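You operate a simulated robot arm through the tools that you are given. There is no shell and no other tool.

The job below is to be done with a simulated robot arm. You get a single attempt, and the scene is never put back.

JOB
Share out the filter discs on the white bench top. At the end: the teal pad block stands on top of the grey canister (marked "RINGS"); the filter disc labelled "No. 45" from the white bench top is on top of the blue supply carton (marked "NOTES"); the filter disc that says "No. 25" from the white bench top is on top of the orange clamp carton (marked "CLAMPS"); the filter disc marked "No. 35" from the white bench top is on top of the blue small carton (marked "SPARES"); the white stopper stands on top of the yellow canister (marked "TIES"); whatever was shut is shut again. Leave all else as you found it, and nothing knocked over.

Only the result counts: the job must be done as asked and must still hold three seconds after the hand-in. Knocking over, shifting, dropping, spilling or breaking anything else fails it. A push-on lid holds only when it is set on centred and level and pressed home; a screw cap is set on level and turned clockwise until tight.

ROBOT AND FRAMES
A 7-joint arm with a two-finger parallel gripper, fixed in place. Base frame: the origin is at the foot of the arm, x ahead of it, y to its left, z up; the work surface is at about z = 0.8. Units: m, degrees, N and s.
With the tool pointing down near the work surface it reaches from about 0.1 to 0.66 m from the base axis. Its first joint turns from -66.0 to 66.0 degrees. Payload 1.57 kg.
The TCP is the grasp point between the finger pads, 0.03 m short of the fingertips. In the tool frame z runs along the fingers and y along their closing line. Largest opening 0.08 m; finger width 0.017, thickness 0.012; the body of the gripper, 0.04 by 0.082 m, starts 0.08 m behind the TCP.
Orientation is that of the tool frame in the base frame, as a unit quaternion [w, x, y, z]. With the fingers straight down and closing along the base's y, the tool's x points along the base's -x, its y along +y and its z along -z.

CONTROLS
- The arm moves only by the tool jog_arm. Its argument "deltas" is a list of rows, each an object (a shift or turn left out is 0, a gripper value left out holds the last) with "xyz": the shift along the tool's x, y, z in units of 30 mm (1.0 is 30 mm), a list of three; "turn": the turn, a rotation vector about the tool's x, y, z in units of 8 degrees (1.0 is 8 degrees), a list of three; "fingers": the opening, from 0 (shut) to 1 (fully open). In form: [{"xyz": [x, y, z], "turn": [rx, ry, rz], "fingers": fingers}, ...]. A call has 1 to 20 rows; each row shifts and turns the commanded pose from where the row before left it, along the tool's axes as they then stand. A call with a number of a shift or a turn outside -1 to 1 is refused whole. Each row takes 0.2 s and may step no farther than 0.05 m and 8.6 degrees from the row before; otherwise, or with a gripper value out of range, the whole call is refused. A pose out of reach is approached as far as the arm can. The call stops where the force on the tool passes 40 N (or 10 N more than at its start, if that is more) or the arm is blocked; 0.2 s more then pass. The fingers move at their own pace (about 0.072 m/s each) and stop on an object; they squeeze with about 22 N. The grip force told is the motor's: it shows also when the fingers shut on nothing. Time passes only in rows, and 0.2 s behind the last, so rows that do not move let the fingers close. The reply holds the time, the measured pose of the TCP, the force on the tool along the base axes, the opening and the grip force, in the units named above and with some noise, with the torque about the TCP (base axes, N m) and any sound that the robot's microphone picked up.
- Cameras (640 x 400 px; columns grow to the right, rows downward): "scene" is fixed at [0.0587, 0.4422, 1.4114]; the picture's right is [-0.71, -0.70, 0.00], its down [-0.48, 0.49, -0.73] and it looks along [0.51, -0.52, -0.69] (base axes); focal length 322 px, centre (320, 200). "wrist" rides on the gripper at [0.072, -0.007, -0.122] in the tool frame; the picture's right is [0.09, 1.00, 0.00], its down [-0.84, 0.08, -0.54] and it looks along [-0.54, 0.05, 0.84] (tool axes); focal length 238 px, centre (320, 200). There is no depth. A picture from a camera that has moved, and an enlarged one, comes with that camera's place and axes in the base frame and with its lens.
- snapshot(camera): a new picture of that camera. It takes no simulated time.
- enlarge(camera, box): a new picture of the part [left, top, right, bottom] of that camera's present view, enlarged. It takes no simulated time.
- job_done(): hands the job in; it is judged then, once.

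Nothing tells you positions but the pictures and the camera data. Unless the task says otherwise, let go and move clear before handing in.

The tools are called after ">>>" by a JSON object that holds its "name" and its "arguments". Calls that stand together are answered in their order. jog_arm: Moves the arm, as the interface text tells. Its arguments: {"type":"object","properties":{"deltas":{"type":"array"}},"required":["deltas"]} The other tools are called the same way: snapshot (camera) takes a picture; enlarge (camera, box) takes an enlarged picture of a part of a camera's view; job_done () hands the job in.

At the start:

```text
t: 0.0
position: [0.3366, -0.1404, 1.0779]
tool_rot: [0.0, 0.0, 1.0, 0.0]
contact_force: [-0.1, 0.0, 0.0]
ft_torque: [0.03, -0.01, 0.01]
width: 0.0798
gripper_force: 0.1
```

scene: 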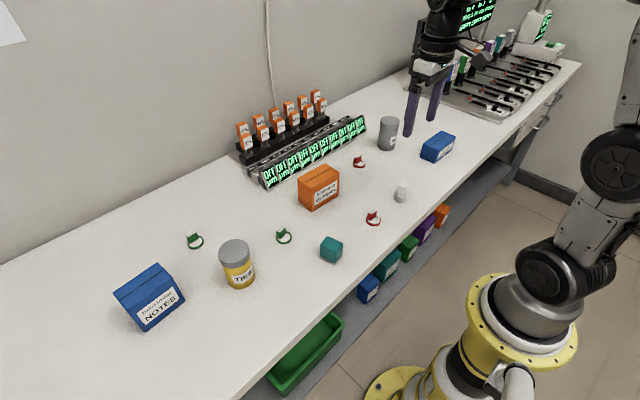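
wrist: 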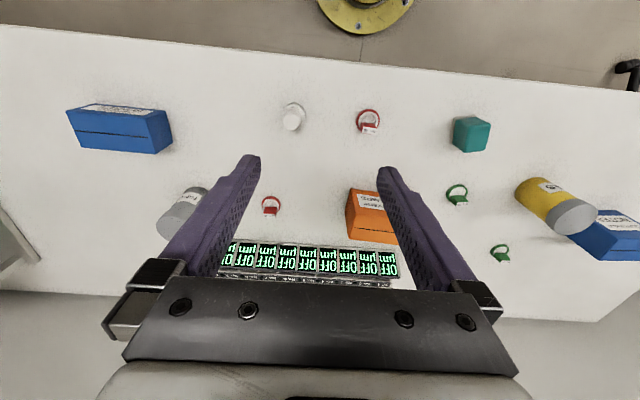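

I see a white bench with two red and two green discs, three cartons, two canisters, a teal block and a white stopper. First I will look closer at each of them.

>>> {"name": "enlarge", "arguments": {"camera": "scene", "box": [100, 220, 260, 340]}}

>>> {"name": "enlarge", "arguments": {"camera": "scene", "box": [260, 140, 420, 270]}}

>>> {"name": "enlarge", "arguments": {"camera": "scene", "box": [340, 100, 470, 200]}}

>>> {"name": "enlarge", "arguments": {"camera": "wrist", "box": [420, 100, 640, 270]}}

>>> {"name": "enlarge", "arguments": {"camera": "wrist", "box": [50, 80, 220, 250]}}

>>> {"name": "enlarge", "arguments": {"camera": "wrist", "box": [240, 80, 420, 250]}}

```text
3.33 times, centred on (180, 280) of scene
camera zoom: at [0.0587, 0.4422, 1.4114], right [-0.71, -0.7, 0.0], down [-0.48, 0.49, -0.73], along [0.51, -0.52, -0.69], focal length 1074 px, centre (787, -67)
```

zoom: 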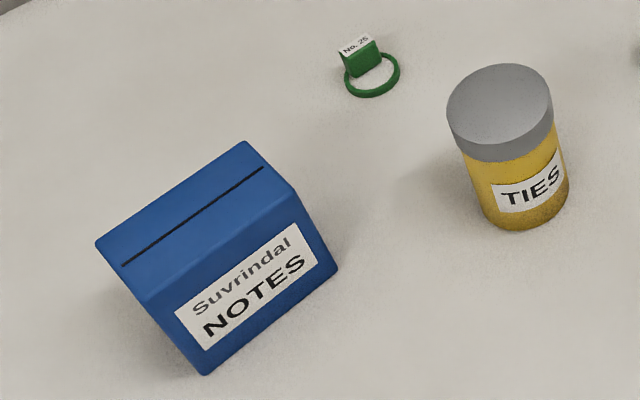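

```text
3.08 times, centred on (340, 205) of scene
camera zoom: at [0.0587, 0.4422, 1.4114], right [-0.71, -0.7, 0.0], down [-0.48, 0.49, -0.73], along [0.51, -0.52, -0.69], focal length 992 px, centre (258, 185)
```

zoom: 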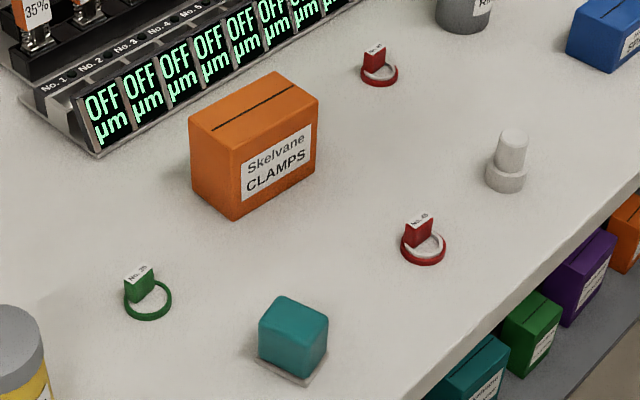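

```text
4.00 times, centred on (405, 150) of scene
camera zoom: at [0.0587, 0.4422, 1.4114], right [-0.71, -0.7, 0.0], down [-0.48, 0.49, -0.73], along [0.51, -0.52, -0.69], focal length 1289 px, centre (-20, 400)
```

zoom: 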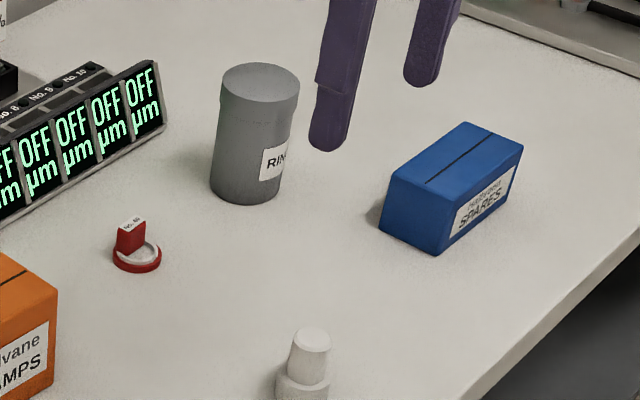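

```text
2.35 times, centred on (530, 185) of wrist
camera zoom: at [0.2641, -0.1461, 1.1993], right [-0.09, 1.0, 0.0], down [0.84, 0.08, 0.54], along [0.54, 0.05, -0.84], focal length 561 px, centre (-174, 235)
```

zoom: 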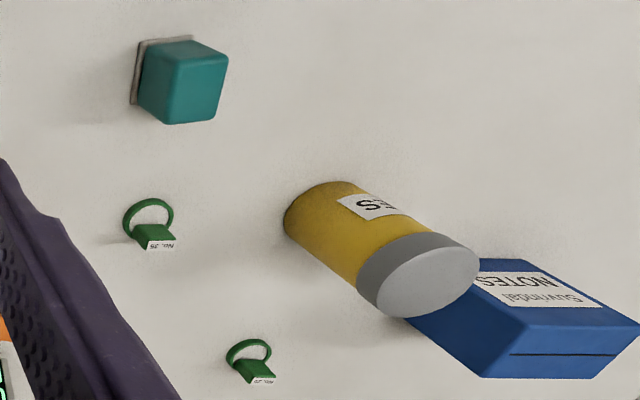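

```text
2.35 times, centred on (135, 165) of wrist
camera zoom: at [0.2641, -0.1461, 1.1993], right [-0.09, 1.0, 0.0], down [0.84, 0.08, 0.54], along [0.54, 0.05, -0.84], focal length 561 px, centre (755, 282)
```

zoom: 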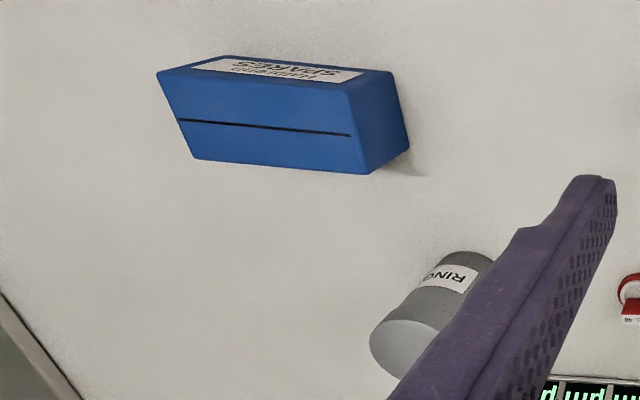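

```text
2.35 times, centred on (330, 165) of wrist
camera zoom: at [0.2641, -0.1461, 1.1993], right [-0.09, 1.0, 0.0], down [0.84, 0.08, 0.54], along [0.54, 0.05, -0.84], focal length 561 px, centre (296, 282)
```

zoom: 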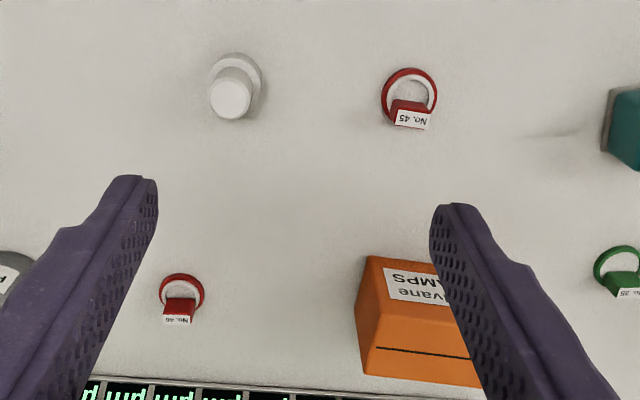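

The layout is clear: No. 25 is green at the rear left, and there are red discs that seem to read 45 and 40. I will zoom in further to read the labels for certain and check the base of the teal block.

>>> {"name": "enlarge", "arguments": {"camera": "scene", "box": [180, 222, 212, 252]}}

>>> {"name": "enlarge", "arguments": {"camera": "scene", "box": [268, 220, 300, 250]}}

>>> {"name": "enlarge", "arguments": {"camera": "scene", "box": [358, 202, 390, 232]}}

>>> {"name": "enlarge", "arguments": {"camera": "scene", "box": [345, 145, 377, 175]}}

>>> {"name": "enlarge", "arguments": {"camera": "scene", "box": [305, 225, 355, 275]}}

>>> {"name": "enlarge", "arguments": {"camera": "wrist", "box": [440, 105, 500, 165]}}

>>> {"name": "enlarge", "arguments": {"camera": "scene", "box": [380, 170, 425, 215]}}

```text
13.33 times, centred on (196, 237) of scene
camera zoom: at [0.0587, 0.4422, 1.4114], right [-0.71, -0.7, 0.0], down [-0.48, 0.49, -0.73], along [0.51, -0.52, -0.69], focal length 4297 px, centre (1973, -293)
```

zoom: 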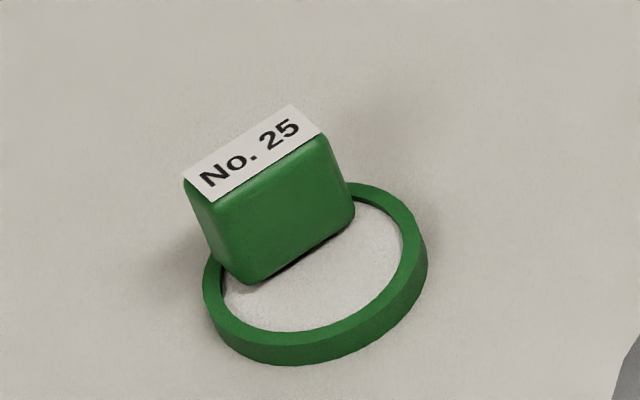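

```text
13.33 times, centred on (284, 235) of scene
camera zoom: at [0.0587, 0.4422, 1.4114], right [-0.71, -0.7, 0.0], down [-0.48, 0.49, -0.73], along [0.51, -0.52, -0.69], focal length 4297 px, centre (800, -267)
```

zoom: 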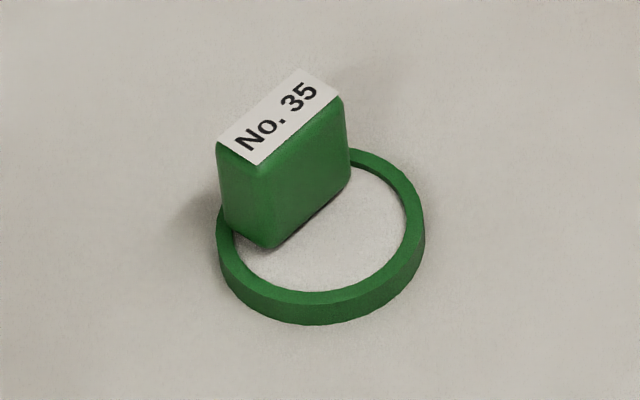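

```text
13.33 times, centred on (374, 217) of scene
camera zoom: at [0.0587, 0.4422, 1.4114], right [-0.71, -0.7, 0.0], down [-0.48, 0.49, -0.73], along [0.51, -0.52, -0.69], focal length 4297 px, centre (-400, -27)
```

zoom: 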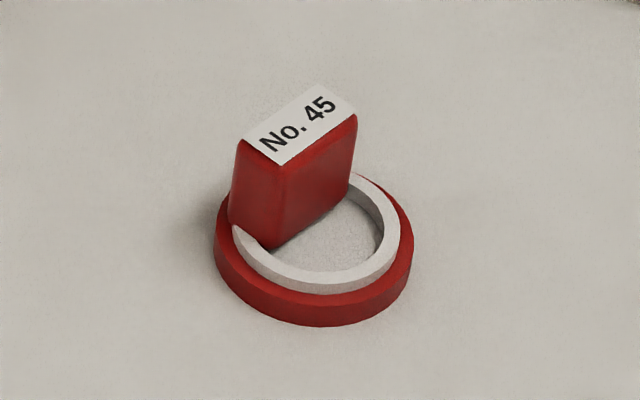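

```text
13.33 times, centred on (361, 160) of scene
camera zoom: at [0.0587, 0.4422, 1.4114], right [-0.71, -0.7, 0.0], down [-0.48, 0.49, -0.73], along [0.51, -0.52, -0.69], focal length 4297 px, centre (-227, 733)
```

zoom: 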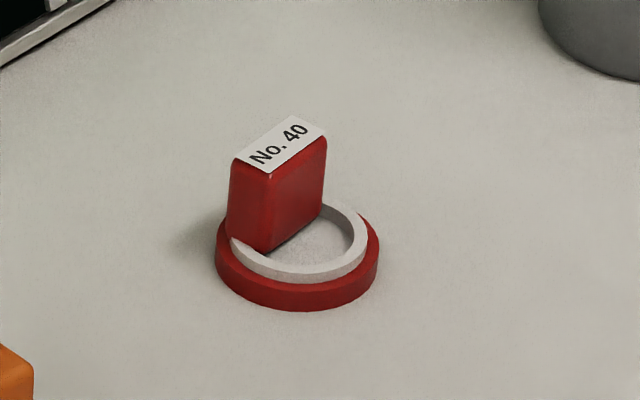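

```text
8.00 times, centred on (330, 250) of scene
camera zoom: at [0.0587, 0.4422, 1.4114], right [-0.71, -0.7, 0.0], down [-0.48, 0.49, -0.73], along [0.51, -0.52, -0.69], focal length 2578 px, centre (240, -200)
```

zoom: 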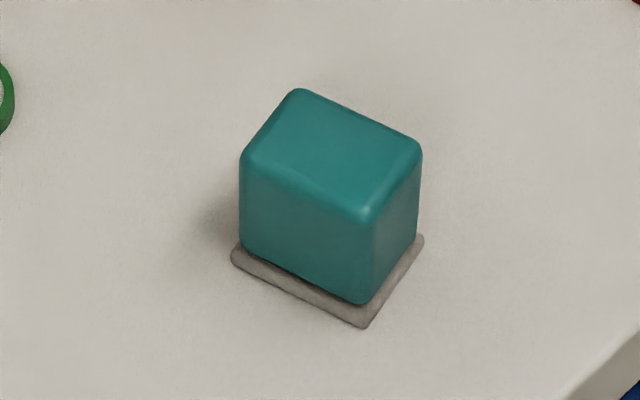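

```text
6.67 times, centred on (470, 135) of wrist
camera zoom: at [0.2641, -0.1461, 1.1993], right [-0.09, 1.0, 0.0], down [0.84, 0.08, 0.54], along [0.54, 0.05, -0.84], focal length 1589 px, centre (-680, 633)
```

zoom: 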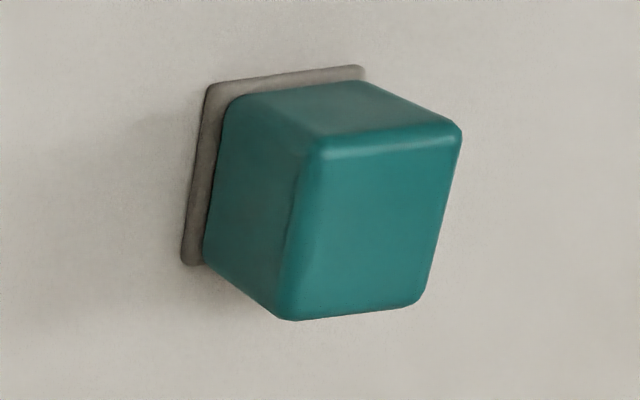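

```text
8.89 times, centred on (402, 192) of scene
camera zoom: at [0.0587, 0.4422, 1.4114], right [-0.71, -0.7, 0.0], down [-0.48, 0.49, -0.73], along [0.51, -0.52, -0.69], focal length 2865 px, centre (-413, 267)
```

zoom: 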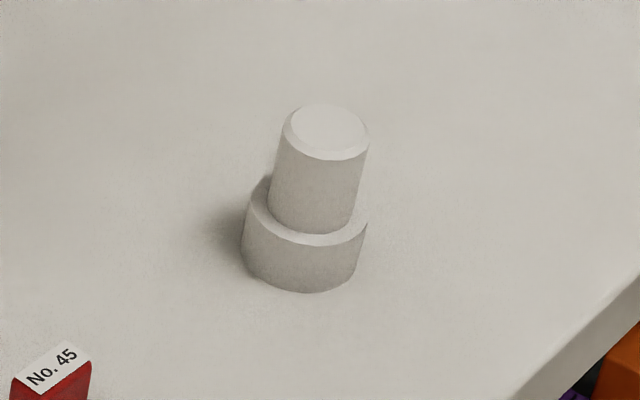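

The labels are clear: No. 25 is the green disc at about (0.62, 0.30), and No. 35 is the green disc at about (0.48, 0.14). No. 45 is the red disc at about (0.365, -0.06), and No. 40 is not needed. I'll start with the stopper near (0.357, -0.174) and hover over it to refine its place.

>>> {"name": "jog_arm", "arguments": {"deltas": [{"xyz": [-0.136, -0.224, 0.853], "fingers": 1}, {"xyz": [-0.136, -0.224, 0.853]}, {"xyz": [-0.136, -0.224, 0.853]}, {"xyz": [-0.136, -0.224, 0.853]}, {"xyz": [-0.136, -0.224, 0.853]}, {"xyz": [0, 0, 0]}]}}

>>> {"name": "snapshot", "arguments": {"camera": "wrist"}}

>>> {"name": "snapshot", "arguments": {"camera": "scene"}}

```text
t: 1.4
position: [0.3576, -0.1738, 0.9488]
tool_rot: [0.0, 0.0, 1.0, 0.0]
contact_force: [0.2, -0.5, 0.3]
ft_torque: [0.01, -0.03, -0.04]
width: 0.08
gripper_force: 0.1
```

```text
taken
camera wrist: at [0.2847, -0.1804, 1.0714], right [-0.09, 1.0, 0.0], down [0.84, 0.08, 0.54], along [0.54, 0.05, -0.84], focal length 238 px, centre (320, 200)
```

wrist: 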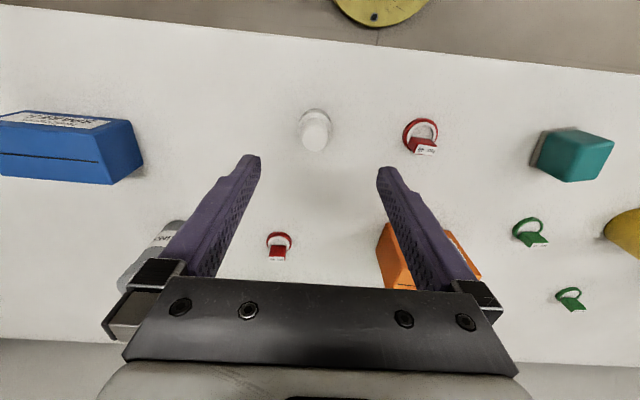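

```text
taken
```

scene: 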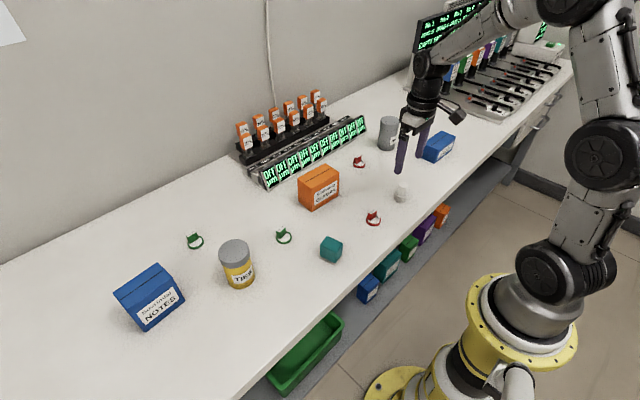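

The gripper hovers over the stopper area and its plug appears between the fingers. I will enlarge that view to measure it.

>>> {"name": "enlarge", "arguments": {"camera": "wrist", "box": [285, 95, 345, 165]}}

>>> {"name": "enlarge", "arguments": {"camera": "wrist", "box": [390, 105, 450, 165]}}

>>> {"name": "enlarge", "arguments": {"camera": "wrist", "box": [515, 110, 625, 200]}}

```text
5.71 times, centred on (315, 130) of wrist
camera zoom: at [0.2847, -0.1804, 1.0714], right [-0.09, 1.0, 0.0], down [0.84, 0.08, 0.54], along [0.54, 0.05, -0.84], focal length 1362 px, centre (349, 600)
```

zoom: 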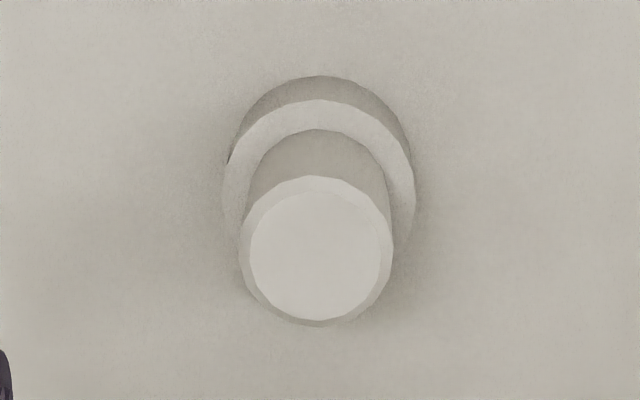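

```text
6.67 times, centred on (420, 135) of wrist
camera zoom: at [0.2847, -0.1804, 1.0714], right [-0.09, 1.0, 0.0], down [0.84, 0.08, 0.54], along [0.54, 0.05, -0.84], focal length 1589 px, centre (-347, 633)
```

zoom: 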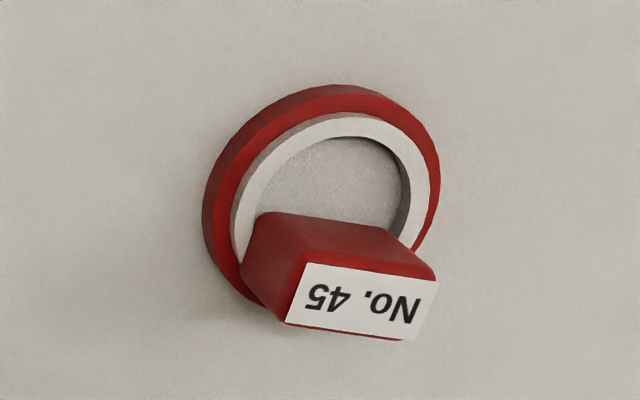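

```text
4.44 times, centred on (570, 155) of wrist
camera zoom: at [0.2847, -0.1804, 1.0714], right [-0.09, 1.0, 0.0], down [0.84, 0.08, 0.54], along [0.54, 0.05, -0.84], focal length 1059 px, centre (-791, 400)
```

zoom: 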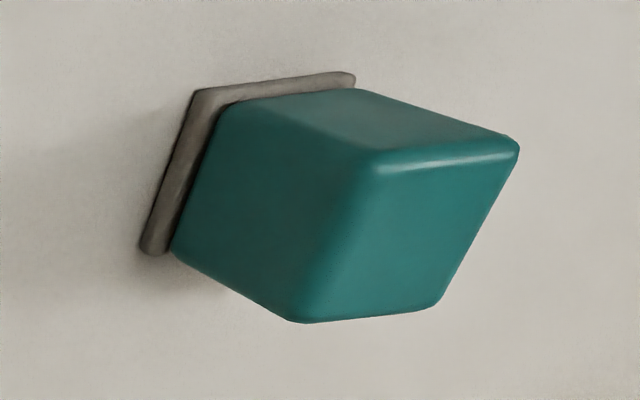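

The stopper stands at about (0.360, -0.180) with its top near z 0.844, a flange about 36 mm wide and a plug about 26 mm wide. I will go down and take it by the plug.

>>> {"name": "jog_arm", "arguments": {"deltas": [{"xyz": [-0.08, -0.19, 0.2], "fingers": 1}, {"xyz": [0, 0, 0.95]}, {"xyz": [0, 0, 0.95]}, {"xyz": [0, 0, 0.95]}, {"xyz": [0, 0, 0]}]}}

>>> {"name": "snapshot", "arguments": {"camera": "wrist"}}

>>> {"name": "enlarge", "arguments": {"camera": "scene", "box": [375, 150, 435, 215]}}

```text
t: 2.6
position: [0.359, -0.1776, 0.8575]
tool_rot: [0.001, 0.0, 1.0, 0.0]
contact_force: [0.6, -0.5, 0.0]
ft_torque: [-0.01, 0.01, -0.02]
width: 0.08
gripper_force: 0.1
```

```text
taken
camera wrist: at [0.2862, -0.1829, 0.9794], right [-0.09, 1.0, 0.0], down [0.84, 0.08, 0.54], along [0.54, 0.05, -0.84], focal length 238 px, centre (320, 200)
```

wrist: 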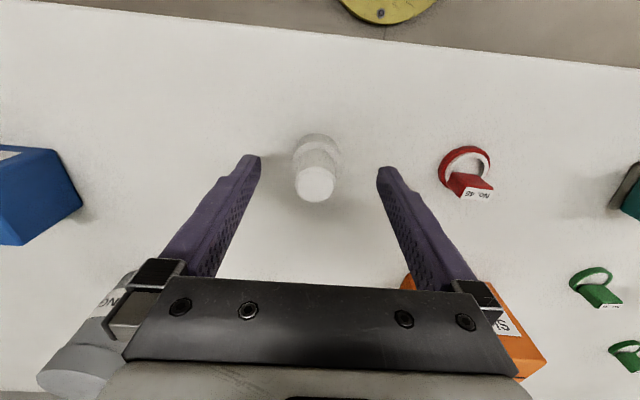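

```text
6.15 times, centred on (405, 182) of scene
camera zoom: at [0.0587, 0.4422, 1.4114], right [-0.71, -0.7, 0.0], down [-0.48, 0.49, -0.73], along [0.51, -0.52, -0.69], focal length 1983 px, centre (-203, 308)
```

zoom: 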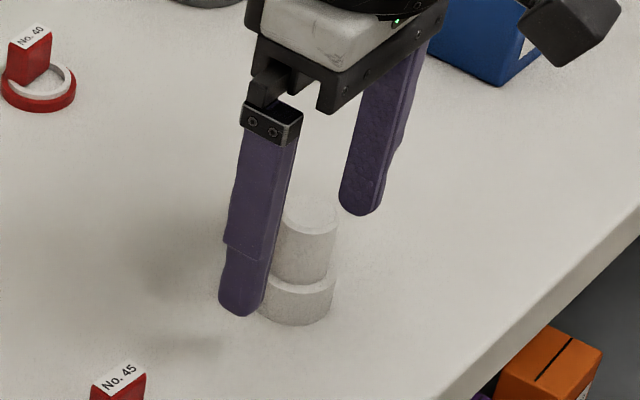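

The fingers straddle the stopper's plug well. I'll close on it and lift slightly.

>>> {"name": "jog_arm", "arguments": {"deltas": [{"xyz": [0, -0.05, 0], "fingers": 0}, {"xyz": [0, 0, 0]}, {"xyz": [0, 0, 0]}, {"xyz": [0, 0, 0]}, {"xyz": [0, 0, -0.5]}, {"xyz": [0, 0, -0.5]}]}}

>>> {"name": "snapshot", "arguments": {"camera": "wrist"}}

```text
t: 4.0
position: [0.3602, -0.1812, 0.8866]
tool_rot: [-0.001, 0.0, 1.0, 0.0]
contact_force: [0.0, 0.1, 0.2]
ft_torque: [-0.01, -0.01, -0.02]
width: 0.0
gripper_force: 21.0
```

```text
taken
camera wrist: at [0.287, -0.1869, 1.0096], right [-0.09, 1.0, 0.0], down [0.84, 0.08, 0.54], along [0.54, 0.05, -0.84], focal length 238 px, centre (320, 200)
```

wrist: 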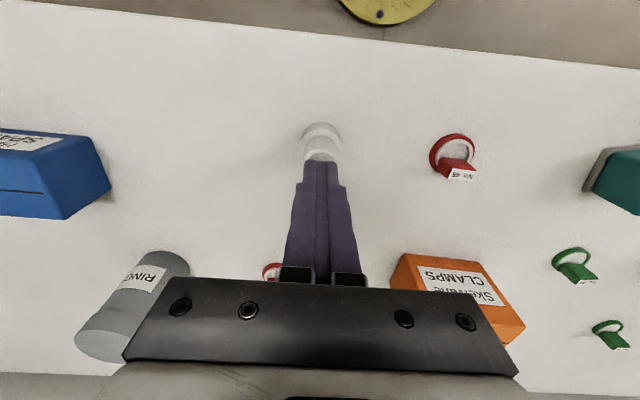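

The fingers closed fully, so the stopper was not between the pads. I need to look closely to see whether it was missed or shifted.

>>> {"name": "enlarge", "arguments": {"camera": "wrist", "box": [285, 105, 355, 185]}}

>>> {"name": "enlarge", "arguments": {"camera": "scene", "box": [375, 150, 435, 215]}}

```text
5.00 times, centred on (320, 145) of wrist
camera zoom: at [0.287, -0.1869, 1.0096], right [-0.09, 1.0, 0.0], down [0.84, 0.08, 0.54], along [0.54, 0.05, -0.84], focal length 1192 px, centre (320, 475)
```

zoom: 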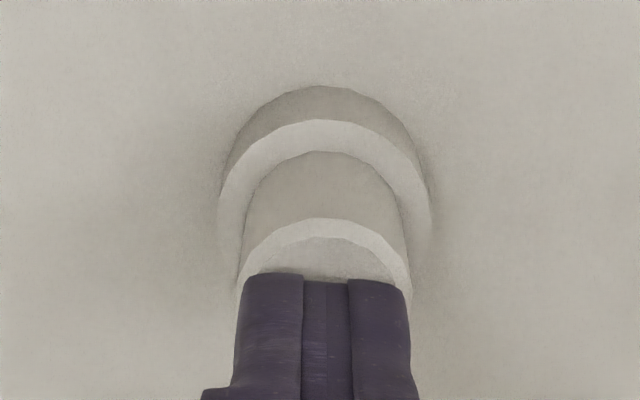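

```text
6.15 times, centred on (405, 182) of scene
camera zoom: at [0.0587, 0.4422, 1.4114], right [-0.71, -0.7, 0.0], down [-0.48, 0.49, -0.73], along [0.51, -0.52, -0.69], focal length 1983 px, centre (-203, 308)
```

zoom: 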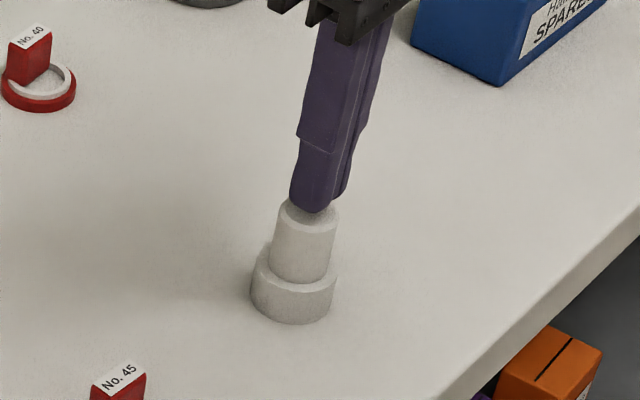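

The stopper stands where it was and appears unmoved, at about (0.361, -0.181), so either the fingers slid off or they did not grip. I'll open, go down again slightly lower, close, and check the width before lifting.

>>> {"name": "jog_arm", "arguments": {"deltas": [{"xyz": [0, 0, 0], "fingers": 1}, {"xyz": [0, 0, 0]}, {"xyz": [0, 0, 0]}, {"xyz": [0, 0, 0.55]}, {"xyz": [0, 0, 0.55]}, {"xyz": [0, 0, 0]}, {"xyz": [0, 0, 0], "fingers": 0}, {"xyz": [0, 0, 0]}, {"xyz": [0, 0, 0]}, {"xyz": [0, 0, 0]}]}}

>>> {"name": "enlarge", "arguments": {"camera": "scene", "box": [375, 150, 435, 215]}}

>>> {"name": "enlarge", "arguments": {"camera": "wrist", "box": [265, 105, 375, 235]}}

```text
t: 6.2
position: [0.3601, -0.181, 0.8549]
tool_rot: [-0.001, 0.0, 1.0, 0.0]
contact_force: [-0.5, 0.9, 0.2]
ft_torque: [-0.01, 0.01, 0.0]
width: 0.0246
gripper_force: 21.9
```

```text
6.15 times, centred on (405, 182) of scene
camera zoom: at [0.0587, 0.4422, 1.4114], right [-0.71, -0.7, 0.0], down [-0.48, 0.49, -0.73], along [0.51, -0.52, -0.69], focal length 1983 px, centre (-203, 308)
```

zoom: 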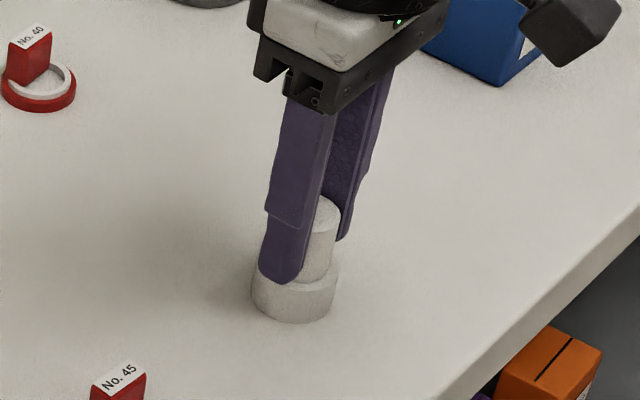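

```text
3.08 times, centred on (320, 170) of wrist
camera zoom: at [0.2874, -0.1872, 0.9765], right [-0.09, 1.0, 0.0], down [0.84, 0.08, 0.54], along [0.54, 0.05, -0.84], focal length 733 px, centre (320, 292)
```

zoom: 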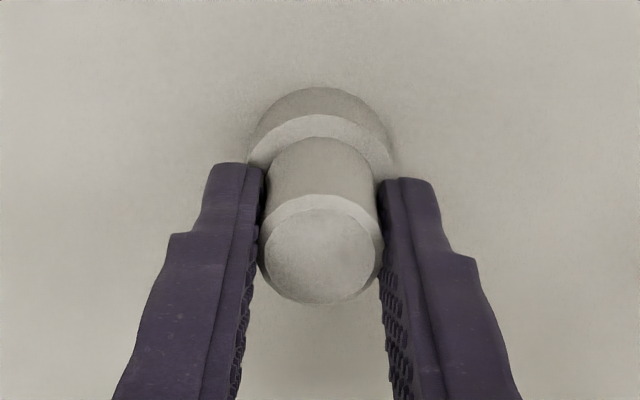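

Now it is gripped at 24.6 mm across the plug, so the last attempt slid off on the lift. I will lift gently in small steps and watch whether it holds.

>>> {"name": "jog_arm", "arguments": {"deltas": [{"xyz": [0, 0, -0.05]}, {"xyz": [0, 0, -0.05]}, {"xyz": [0, 0, -0.05]}, {"xyz": [0, 0, -0.05]}]}}

>>> {"name": "enlarge", "arguments": {"camera": "scene", "box": [375, 150, 435, 215]}}

```text
t: 7.2
position: [0.3592, -0.1815, 0.8602]
tool_rot: [0.001, 0.0, 1.0, 0.0]
contact_force: [-0.1, 0.5, -1.2]
ft_torque: [0.02, 0.0, 0.02]
width: 0.0246
gripper_force: 22.0
```

```text
6.15 times, centred on (405, 182) of scene
camera zoom: at [0.0587, 0.4422, 1.4114], right [-0.71, -0.7, 0.0], down [-0.48, 0.49, -0.73], along [0.51, -0.52, -0.69], focal length 1983 px, centre (-203, 308)
```

zoom: 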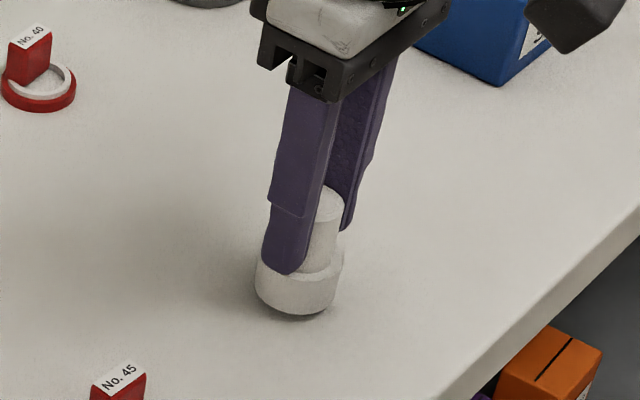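

It is off the bench and the force shows its weight of about 1.2 N. I'll keep lifting slowly.

>>> {"name": "jog_arm", "arguments": {"deltas": [{"xyz": [0, 0, -0.1]}, {"xyz": [0, 0, -0.15]}, {"xyz": [0, 0, -0.2]}, {"xyz": [0, 0, -0.25]}, {"xyz": [0, 0, -0.3]}]}}

>>> {"name": "enlarge", "arguments": {"camera": "scene", "box": [375, 130, 435, 215]}}

>>> {"name": "enlarge", "arguments": {"camera": "wrist", "box": [265, 105, 375, 235]}}

```text
t: 8.4
position: [0.3606, -0.1804, 0.8911]
tool_rot: [0.0, 0.001, 1.0, 0.0]
contact_force: [0.6, 0.2, -1.5]
ft_torque: [-0.02, 0.01, -0.01]
width: 0.0246
gripper_force: 22.1
```

```text
4.71 times, centred on (405, 172) of scene
camera zoom: at [0.0587, 0.4422, 1.4114], right [-0.71, -0.7, 0.0], down [-0.48, 0.49, -0.73], along [0.51, -0.52, -0.69], focal length 1517 px, centre (-80, 329)
```

zoom: 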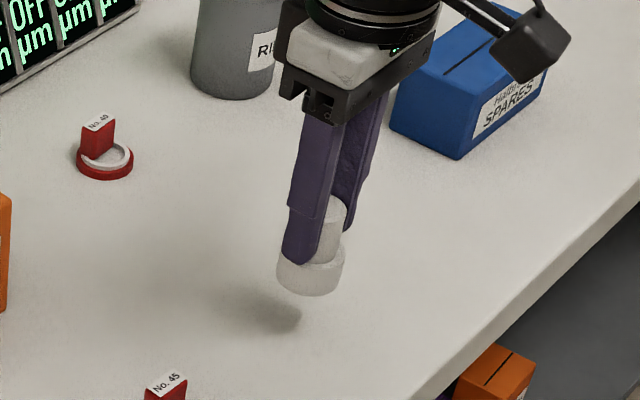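

```text
3.08 times, centred on (320, 170) of wrist
camera zoom: at [0.2877, -0.1863, 1.0123], right [-0.09, 1.0, 0.0], down [0.84, 0.08, 0.54], along [0.54, 0.05, -0.84], focal length 733 px, centre (320, 292)
```

zoom: 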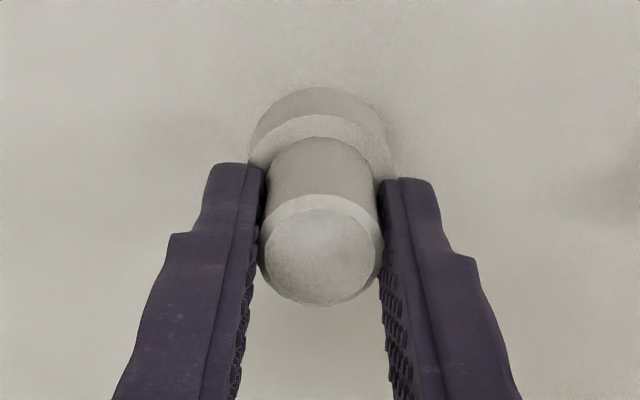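

The stopper is held firmly and upright, with its underside about 0.054 below the TCP. I'll carry it up and across towards the yellow TIES canister and stop short of it to refine where the lid is.

>>> {"name": "jog_arm", "arguments": {"deltas": [{"xyz": [0, 0, -0.4]}, {"xyz": [0, 0.1, -0.6]}, {"xyz": [-0.05, 0.25, -0.7]}, {"xyz": [-0.12, 0.45, -0.7]}, {"xyz": [-0.16, 0.6, -0.7]}, {"xyz": [-0.16, 0.7, -0.5]}, {"xyz": [-0.2, 0.8, -0.2]}, {"xyz": [-0.2, 0.8, 0]}, {"xyz": [-0.2, 0.8, 0]}, {"xyz": [-0.2, 0.8, 0]}, {"xyz": [-0.2, 0.8, 0]}, {"xyz": [-0.2, 0.8, 0]}, {"xyz": [-0.2, 0.8, 0]}, {"xyz": [-0.2, 0.8, 0]}, {"xyz": [-0.2, 0.8, 0]}, {"xyz": [-0.2, 0.8, 0]}, {"xyz": [-0.2, 0.7, 0]}, {"xyz": [-0.15, 0.5, 0]}, {"xyz": [-0.1, 0.3, 0]}]}}

>>> {"name": "snapshot", "arguments": {"camera": "wrist"}}

>>> {"name": "snapshot", "arguments": {"camera": "scene"}}

```text
t: 12.4
position: [0.4474, 0.166, 1.0053]
tool_rot: [0.0, 0.001, 1.0, 0.0]
contact_force: [0.0, 0.1, 0.0]
ft_torque: [0.01, -0.01, 0.03]
width: 0.0248
gripper_force: 21.4
```

```text
taken
camera wrist: at [0.3754, 0.1609, 1.1264], right [-0.09, 1.0, 0.0], down [0.84, 0.08, 0.54], along [0.54, 0.05, -0.84], focal length 238 px, centre (320, 200)
```

wrist: 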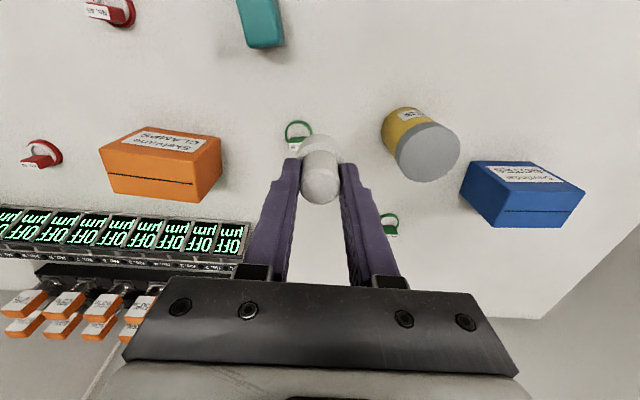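

```text
taken
```

scene: 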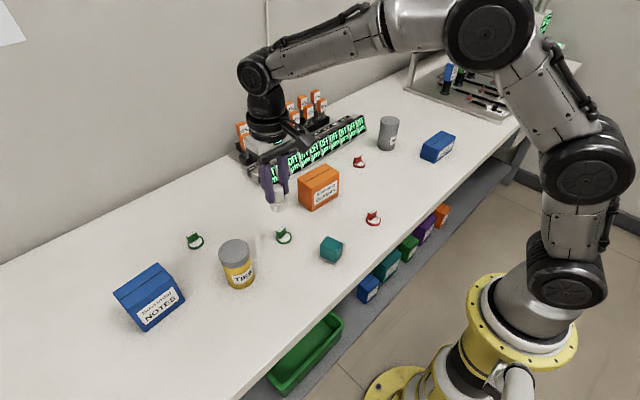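

The stopper is still held, and the TIES lid and NOTES carton are now visible from above. I'll enlarge them to measure.

>>> {"name": "enlarge", "arguments": {"camera": "wrist", "box": [360, 95, 480, 195]}}

>>> {"name": "enlarge", "arguments": {"camera": "wrist", "box": [260, 110, 380, 240]}}

>>> {"name": "enlarge", "arguments": {"camera": "scene", "box": [200, 220, 280, 300]}}

>>> {"name": "enlarge", "arguments": {"camera": "wrist", "box": [440, 140, 600, 240]}}

```text
4.00 times, centred on (420, 145) of wrist
camera zoom: at [0.3754, 0.1609, 1.1264], right [-0.09, 1.0, 0.0], down [0.84, 0.08, 0.54], along [0.54, 0.05, -0.84], focal length 953 px, centre (-80, 420)
```

zoom: 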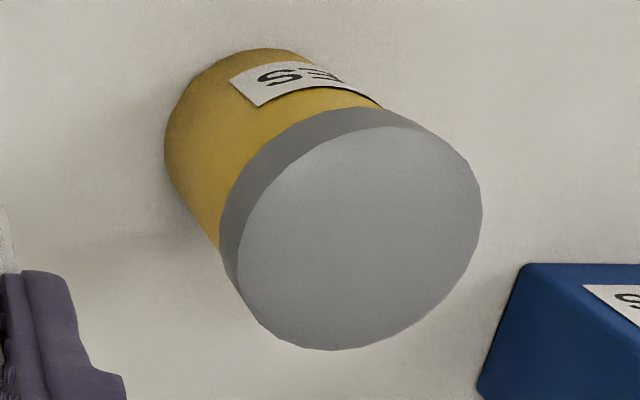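

```text
3.08 times, centred on (320, 175) of wrist
camera zoom: at [0.3754, 0.1609, 1.1264], right [-0.09, 1.0, 0.0], down [0.84, 0.08, 0.54], along [0.54, 0.05, -0.84], focal length 733 px, centre (320, 277)
```

zoom: 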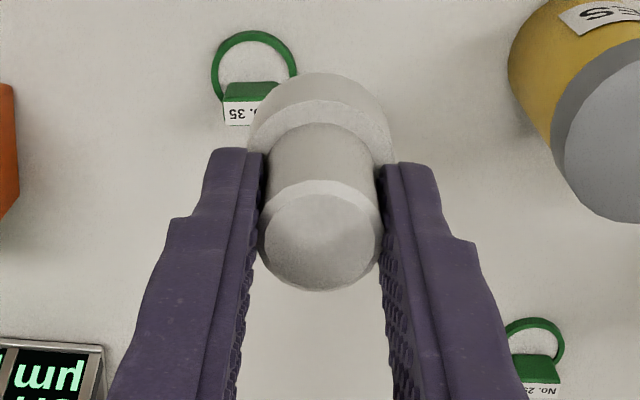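

```text
5.00 times, centred on (240, 260) of scene
camera zoom: at [0.0587, 0.4422, 1.4114], right [-0.71, -0.7, 0.0], down [-0.48, 0.49, -0.73], along [0.51, -0.52, -0.69], focal length 1611 px, centre (720, -100)
```

zoom: 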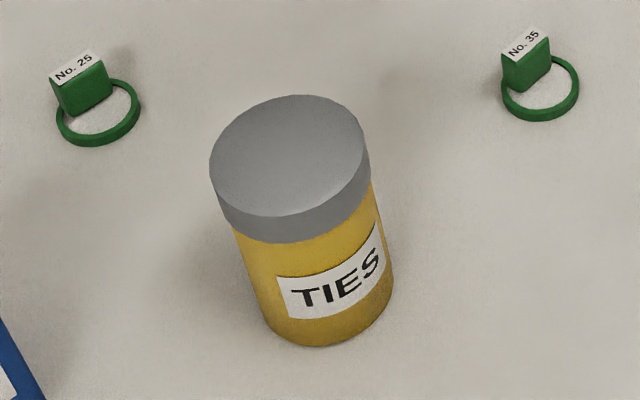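

```text
4.00 times, centred on (520, 190) of wrist
camera zoom: at [0.3754, 0.1609, 1.1264], right [-0.09, 1.0, 0.0], down [0.84, 0.08, 0.54], along [0.54, 0.05, -0.84], focal length 953 px, centre (-480, 240)
```

zoom: 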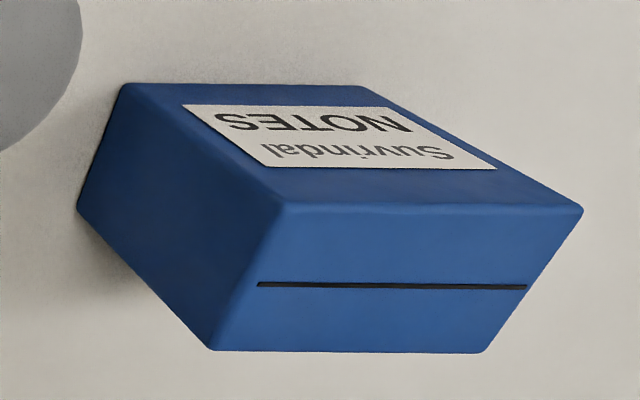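

The TIES lid centre comes out at about (0.458, 0.282) from both cameras, with its top near z 0.897. I'll move over it and come down to just above the lid.

>>> {"name": "jog_arm", "arguments": {"deltas": [{"xyz": [-0.04, 0.3, 0]}, {"xyz": [-0.06, 0.6, 0]}, {"xyz": [-0.06, 0.7, 0]}, {"xyz": [-0.06, 0.7, 0]}, {"xyz": [-0.06, 0.7, 0]}, {"xyz": [-0.04, 0.5, 0]}, {"xyz": [-0.027, 0.34, 0]}, {"xyz": [0, 0, 0.3]}, {"xyz": [0, 0, 0.5]}, {"xyz": [0, 0, 0.4]}, {"xyz": [0, 0, 0.2]}, {"xyz": [0, 0, 0]}]}}

>>> {"name": "enlarge", "arguments": {"camera": "wrist", "box": [220, 80, 420, 240]}}

>>> {"name": "enlarge", "arguments": {"camera": "scene", "box": [190, 180, 290, 300]}}

```text
t: 15.0
position: [0.4585, 0.2814, 0.9631]
tool_rot: [-0.001, 0.0, 1.0, -0.001]
contact_force: [0.4, 0.0, -0.3]
ft_torque: [-0.02, 0.04, 0.0]
width: 0.0245
gripper_force: 22.1
```

```text
2.50 times, centred on (320, 160) of wrist
camera zoom: at [0.3858, 0.2768, 1.0847], right [-0.09, 1.0, 0.0], down [0.84, 0.08, 0.54], along [0.54, 0.05, -0.84], focal length 596 px, centre (320, 300)
```

zoom: 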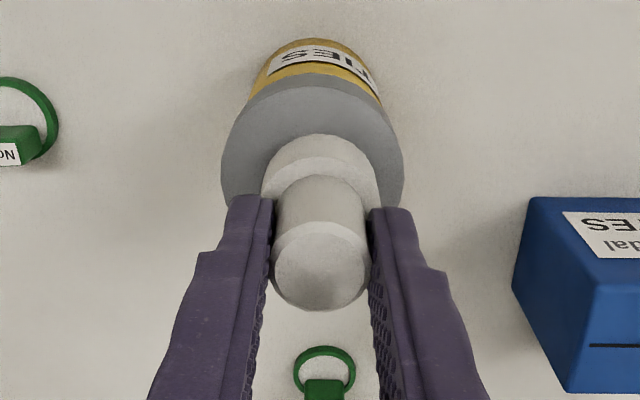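

```text
3.33 times, centred on (240, 240) of scene
camera zoom: at [0.0587, 0.4422, 1.4114], right [-0.71, -0.7, 0.0], down [-0.48, 0.49, -0.73], along [0.51, -0.52, -0.69], focal length 1074 px, centre (587, 67)
```

zoom: 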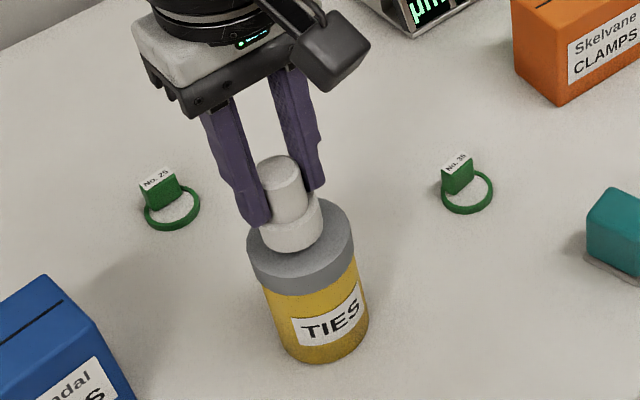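

The stopper sits centred over the lid. I'll go down in small steps until contact shows in the force.

>>> {"name": "jog_arm", "arguments": {"deltas": [{"xyz": [0, 0, 0.07]}, {"xyz": [0, 0, 0.07]}, {"xyz": [0, 0, 0.07]}, {"xyz": [0, 0, 0.07]}]}}

>>> {"name": "enlarge", "arguments": {"camera": "scene", "box": [210, 220, 270, 280]}}

```text
t: 16.0
position: [0.4582, 0.2821, 0.955]
tool_rot: [0.0, 0.0, 1.0, 0.0]
contact_force: [-0.5, -0.2, 0.6]
ft_torque: [-0.01, 0.02, 0.02]
width: 0.0249
gripper_force: 22.1
```

```text
6.67 times, centred on (240, 250) of scene
camera zoom: at [0.0587, 0.4421, 1.4114], right [-0.71, -0.7, 0.0], down [-0.48, 0.49, -0.73], along [0.51, -0.52, -0.69], focal length 2149 px, centre (853, -133)
```

zoom: 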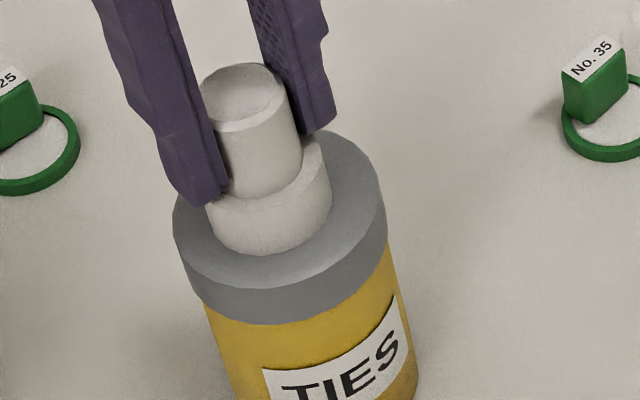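

>>> {"name": "jog_arm", "arguments": {"deltas": [{"xyz": [0, 0, 0.03]}, {"xyz": [0, 0, 0.03]}]}}

```text
t: 16.6
position: [0.4579, 0.2819, 0.9546]
tool_rot: [0.0, 0.0, 1.0, 0.001]
contact_force: [-3.5, -1.1, 11.9]
ft_torque: [-0.1, 0.2, -0.01]
width: 0.0246
gripper_force: 22.1
```

Contact came at 11.9 N, so the stopper is on the lid. I'll ease off a millimetre, open, and rise clear.

>>> {"name": "jog_arm", "arguments": {"deltas": [{"xyz": [0, 0, -0.035]}, {"xyz": [0, 0, 0]}]}}

```text
t: 17.2
position: [0.4578, 0.2822, 0.955]
tool_rot: [0.002, 0.0, 1.0, 0.0]
contact_force: [-2.2, -0.7, 13.7]
ft_torque: [-0.03, 0.17, 0.0]
width: 0.0247
gripper_force: 22.1
```

The force is still about 13 N, so I'll ease up another millimetre before opening.

>>> {"name": "jog_arm", "arguments": {"deltas": [{"xyz": [0, 0, -0.03]}, {"xyz": [0, 0, 0]}]}}

```text
t: 17.8
position: [0.4588, 0.2826, 0.9548]
tool_rot: [0.002, 0.0, 1.0, -0.001]
contact_force: [2.4, 1.2, 9.5]
ft_torque: [0.05, -0.14, -0.01]
width: 0.0245
gripper_force: 21.6
```

The load is nearly even now, so I'll open and rise clear.

>>> {"name": "jog_arm", "arguments": {"deltas": [{"xyz": [0, 0, -0.02], "fingers": 0.7}, {"xyz": [0, 0, 0]}, {"xyz": [0, 0, 0]}, {"xyz": [0, 0, -0.5]}, {"xyz": [0, 0, -0.8]}, {"xyz": [0, 0, -0.8]}]}}

>>> {"name": "enlarge", "arguments": {"camera": "scene", "box": [190, 190, 290, 300]}}

>>> {"name": "snapshot", "arguments": {"camera": "wrist"}}

```text
t: 19.2
position: [0.4591, 0.2806, 1.0191]
tool_rot: [0.0, 0.001, 1.0, 0.001]
contact_force: [-0.8, 0.2, 0.3]
ft_torque: [-0.03, 0.01, -0.01]
width: 0.056
gripper_force: 0.0
```

```text
3.64 times, centred on (240, 245) of scene
camera zoom: at [0.0587, 0.4422, 1.4114], right [-0.71, -0.7, 0.0], down [-0.48, 0.49, -0.73], along [0.51, -0.52, -0.69], focal length 1172 px, centre (611, 36)
```

zoom: 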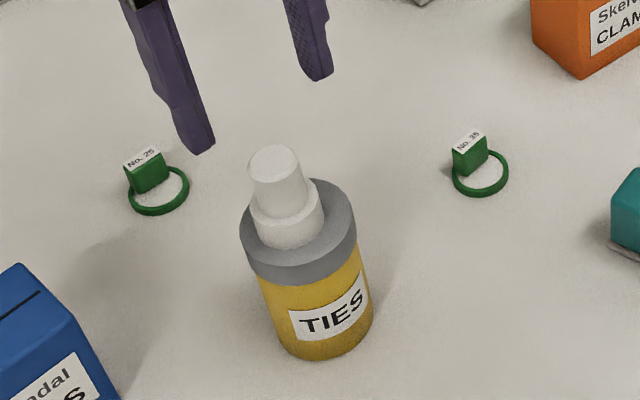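

```text
taken
camera wrist: at [0.3865, 0.2756, 1.1407], right [-0.09, 1.0, 0.0], down [0.84, 0.08, 0.54], along [0.54, 0.05, -0.84], focal length 238 px, centre (320, 200)
```

wrist: 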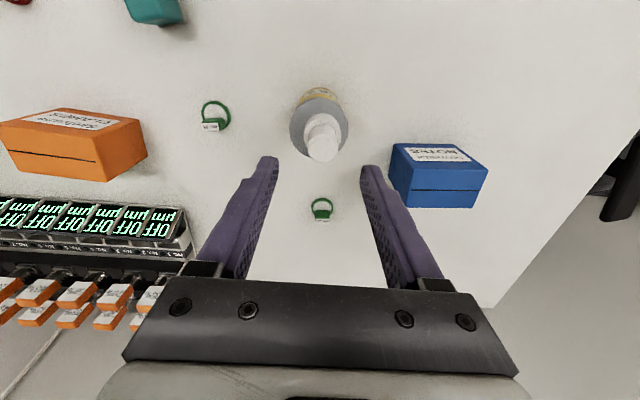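

The stopper stands upright and centred on TIES. Disc No. 25 is nearby, so I'll measure it and the NOTES carton from here.

>>> {"name": "enlarge", "arguments": {"camera": "wrist", "box": [295, 185, 350, 235]}}

>>> {"name": "enlarge", "arguments": {"camera": "wrist", "box": [380, 130, 500, 220]}}

>>> {"name": "enlarge", "arguments": {"camera": "wrist", "box": [190, 90, 240, 140]}}

>>> {"name": "enlarge", "arguments": {"camera": "wrist", "box": [0, 95, 160, 195]}}

```text
8.00 times, centred on (322, 210) of wrist
camera zoom: at [0.3865, 0.2756, 1.1407], right [-0.09, 1.0, 0.0], down [0.84, 0.08, 0.54], along [0.54, 0.05, -0.84], focal length 1907 px, centre (300, 120)
```

zoom: 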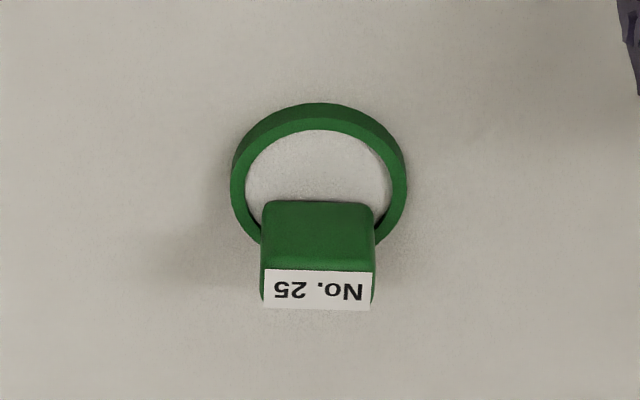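

```text
4.44 times, centred on (440, 175) of wrist
camera zoom: at [0.3865, 0.2756, 1.1407], right [-0.09, 1.0, 0.0], down [0.84, 0.08, 0.54], along [0.54, 0.05, -0.84], focal length 1059 px, centre (-213, 311)
```

zoom: 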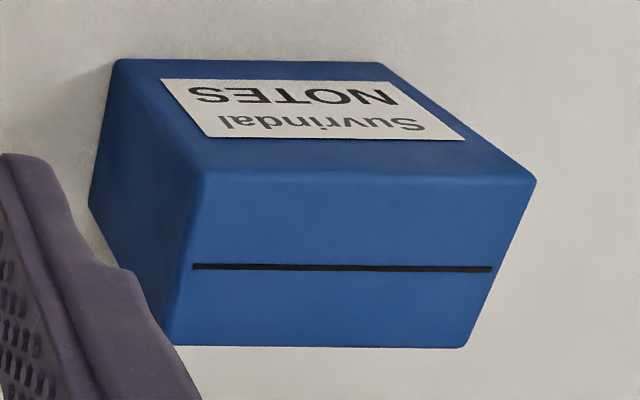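

```text
8.00 times, centred on (215, 115) of wrist
camera zoom: at [0.3865, 0.2756, 1.1407], right [-0.09, 1.0, 0.0], down [0.84, 0.08, 0.54], along [0.54, 0.05, -0.84], focal length 1907 px, centre (1160, 880)
```

zoom: 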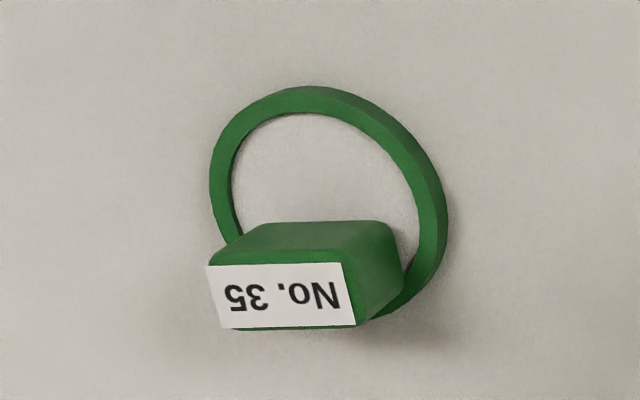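

```text
4.00 times, centred on (80, 145) of wrist
camera zoom: at [0.3865, 0.2756, 1.1407], right [-0.09, 1.0, 0.0], down [0.84, 0.08, 0.54], along [0.54, 0.05, -0.84], focal length 953 px, centre (1280, 420)
```

zoom: 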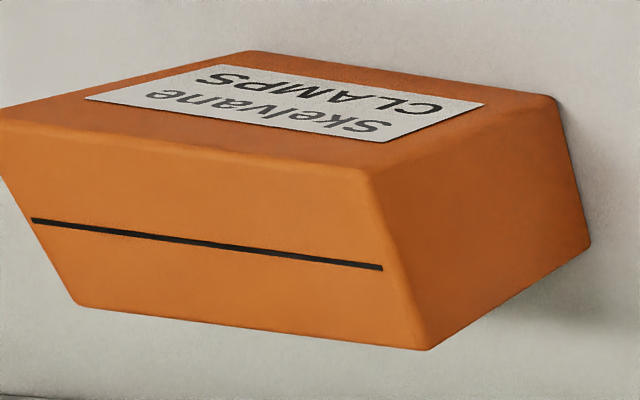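

NOTES has its top centre at about (0.522, 0.443) and z 0.883. The No. 25 tab is at (0.627, 0.301), about 22 by 10 mm, with its top near z 0.825 and turned about 4 degrees. That is beyond straight-down reach, so I will tilt the tool about 14 degrees outward and move over it while staying high.

>>> {"name": "jog_arm", "arguments": {"deltas": [{"xyz": [0, 0, -0.5], "turn": [0, 0, -0.5]}, {"turn": [0, -0.875, 0]}, {"turn": [0, -0.875, 0]}, {"xyz": [-0.5, 0.02, 0.12]}, {"xyz": [-0.8, 0.035, 0.2]}, {"xyz": [-0.9, 0.04, 0.224]}, {"xyz": [-0.9, 0.04, 0.224]}, {"xyz": [-0.9, 0.04, 0.224]}, {"xyz": [-0.8, 0.035, 0.2]}, {"xyz": [-0.525, 0.027, 0.135]}, {"xyz": [0, 0, 0]}]}}

>>> {"name": "snapshot", "arguments": {"camera": "wrist"}}

>>> {"name": "snapshot", "arguments": {"camera": "scene"}}

```text
t: 21.6
position: [0.5995, 0.2955, 1.0329]
tool_rot: [0.122, -0.035, 0.992, 0.004]
contact_force: [0.4, -0.3, -0.2]
ft_torque: [-0.04, -0.02, 0.06]
width: 0.0559
gripper_force: 0.1
out of reach, approached as far as the arm can: row 9, 10
```

```text
taken
camera wrist: at [0.5004, 0.2837, 1.1333], right [-0.16, 0.99, -0.02], down [0.67, 0.12, 0.73], along [0.72, 0.1, -0.69], focal length 238 px, centre (320, 200)
```

wrist: 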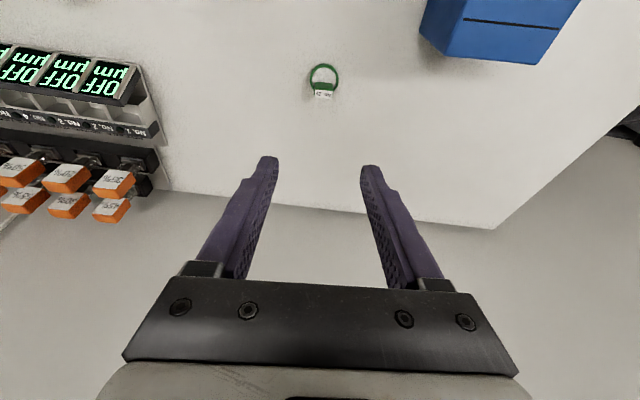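

```text
taken
```

scene: 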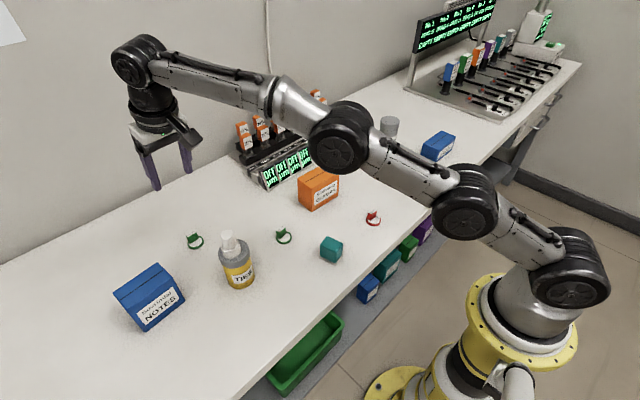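

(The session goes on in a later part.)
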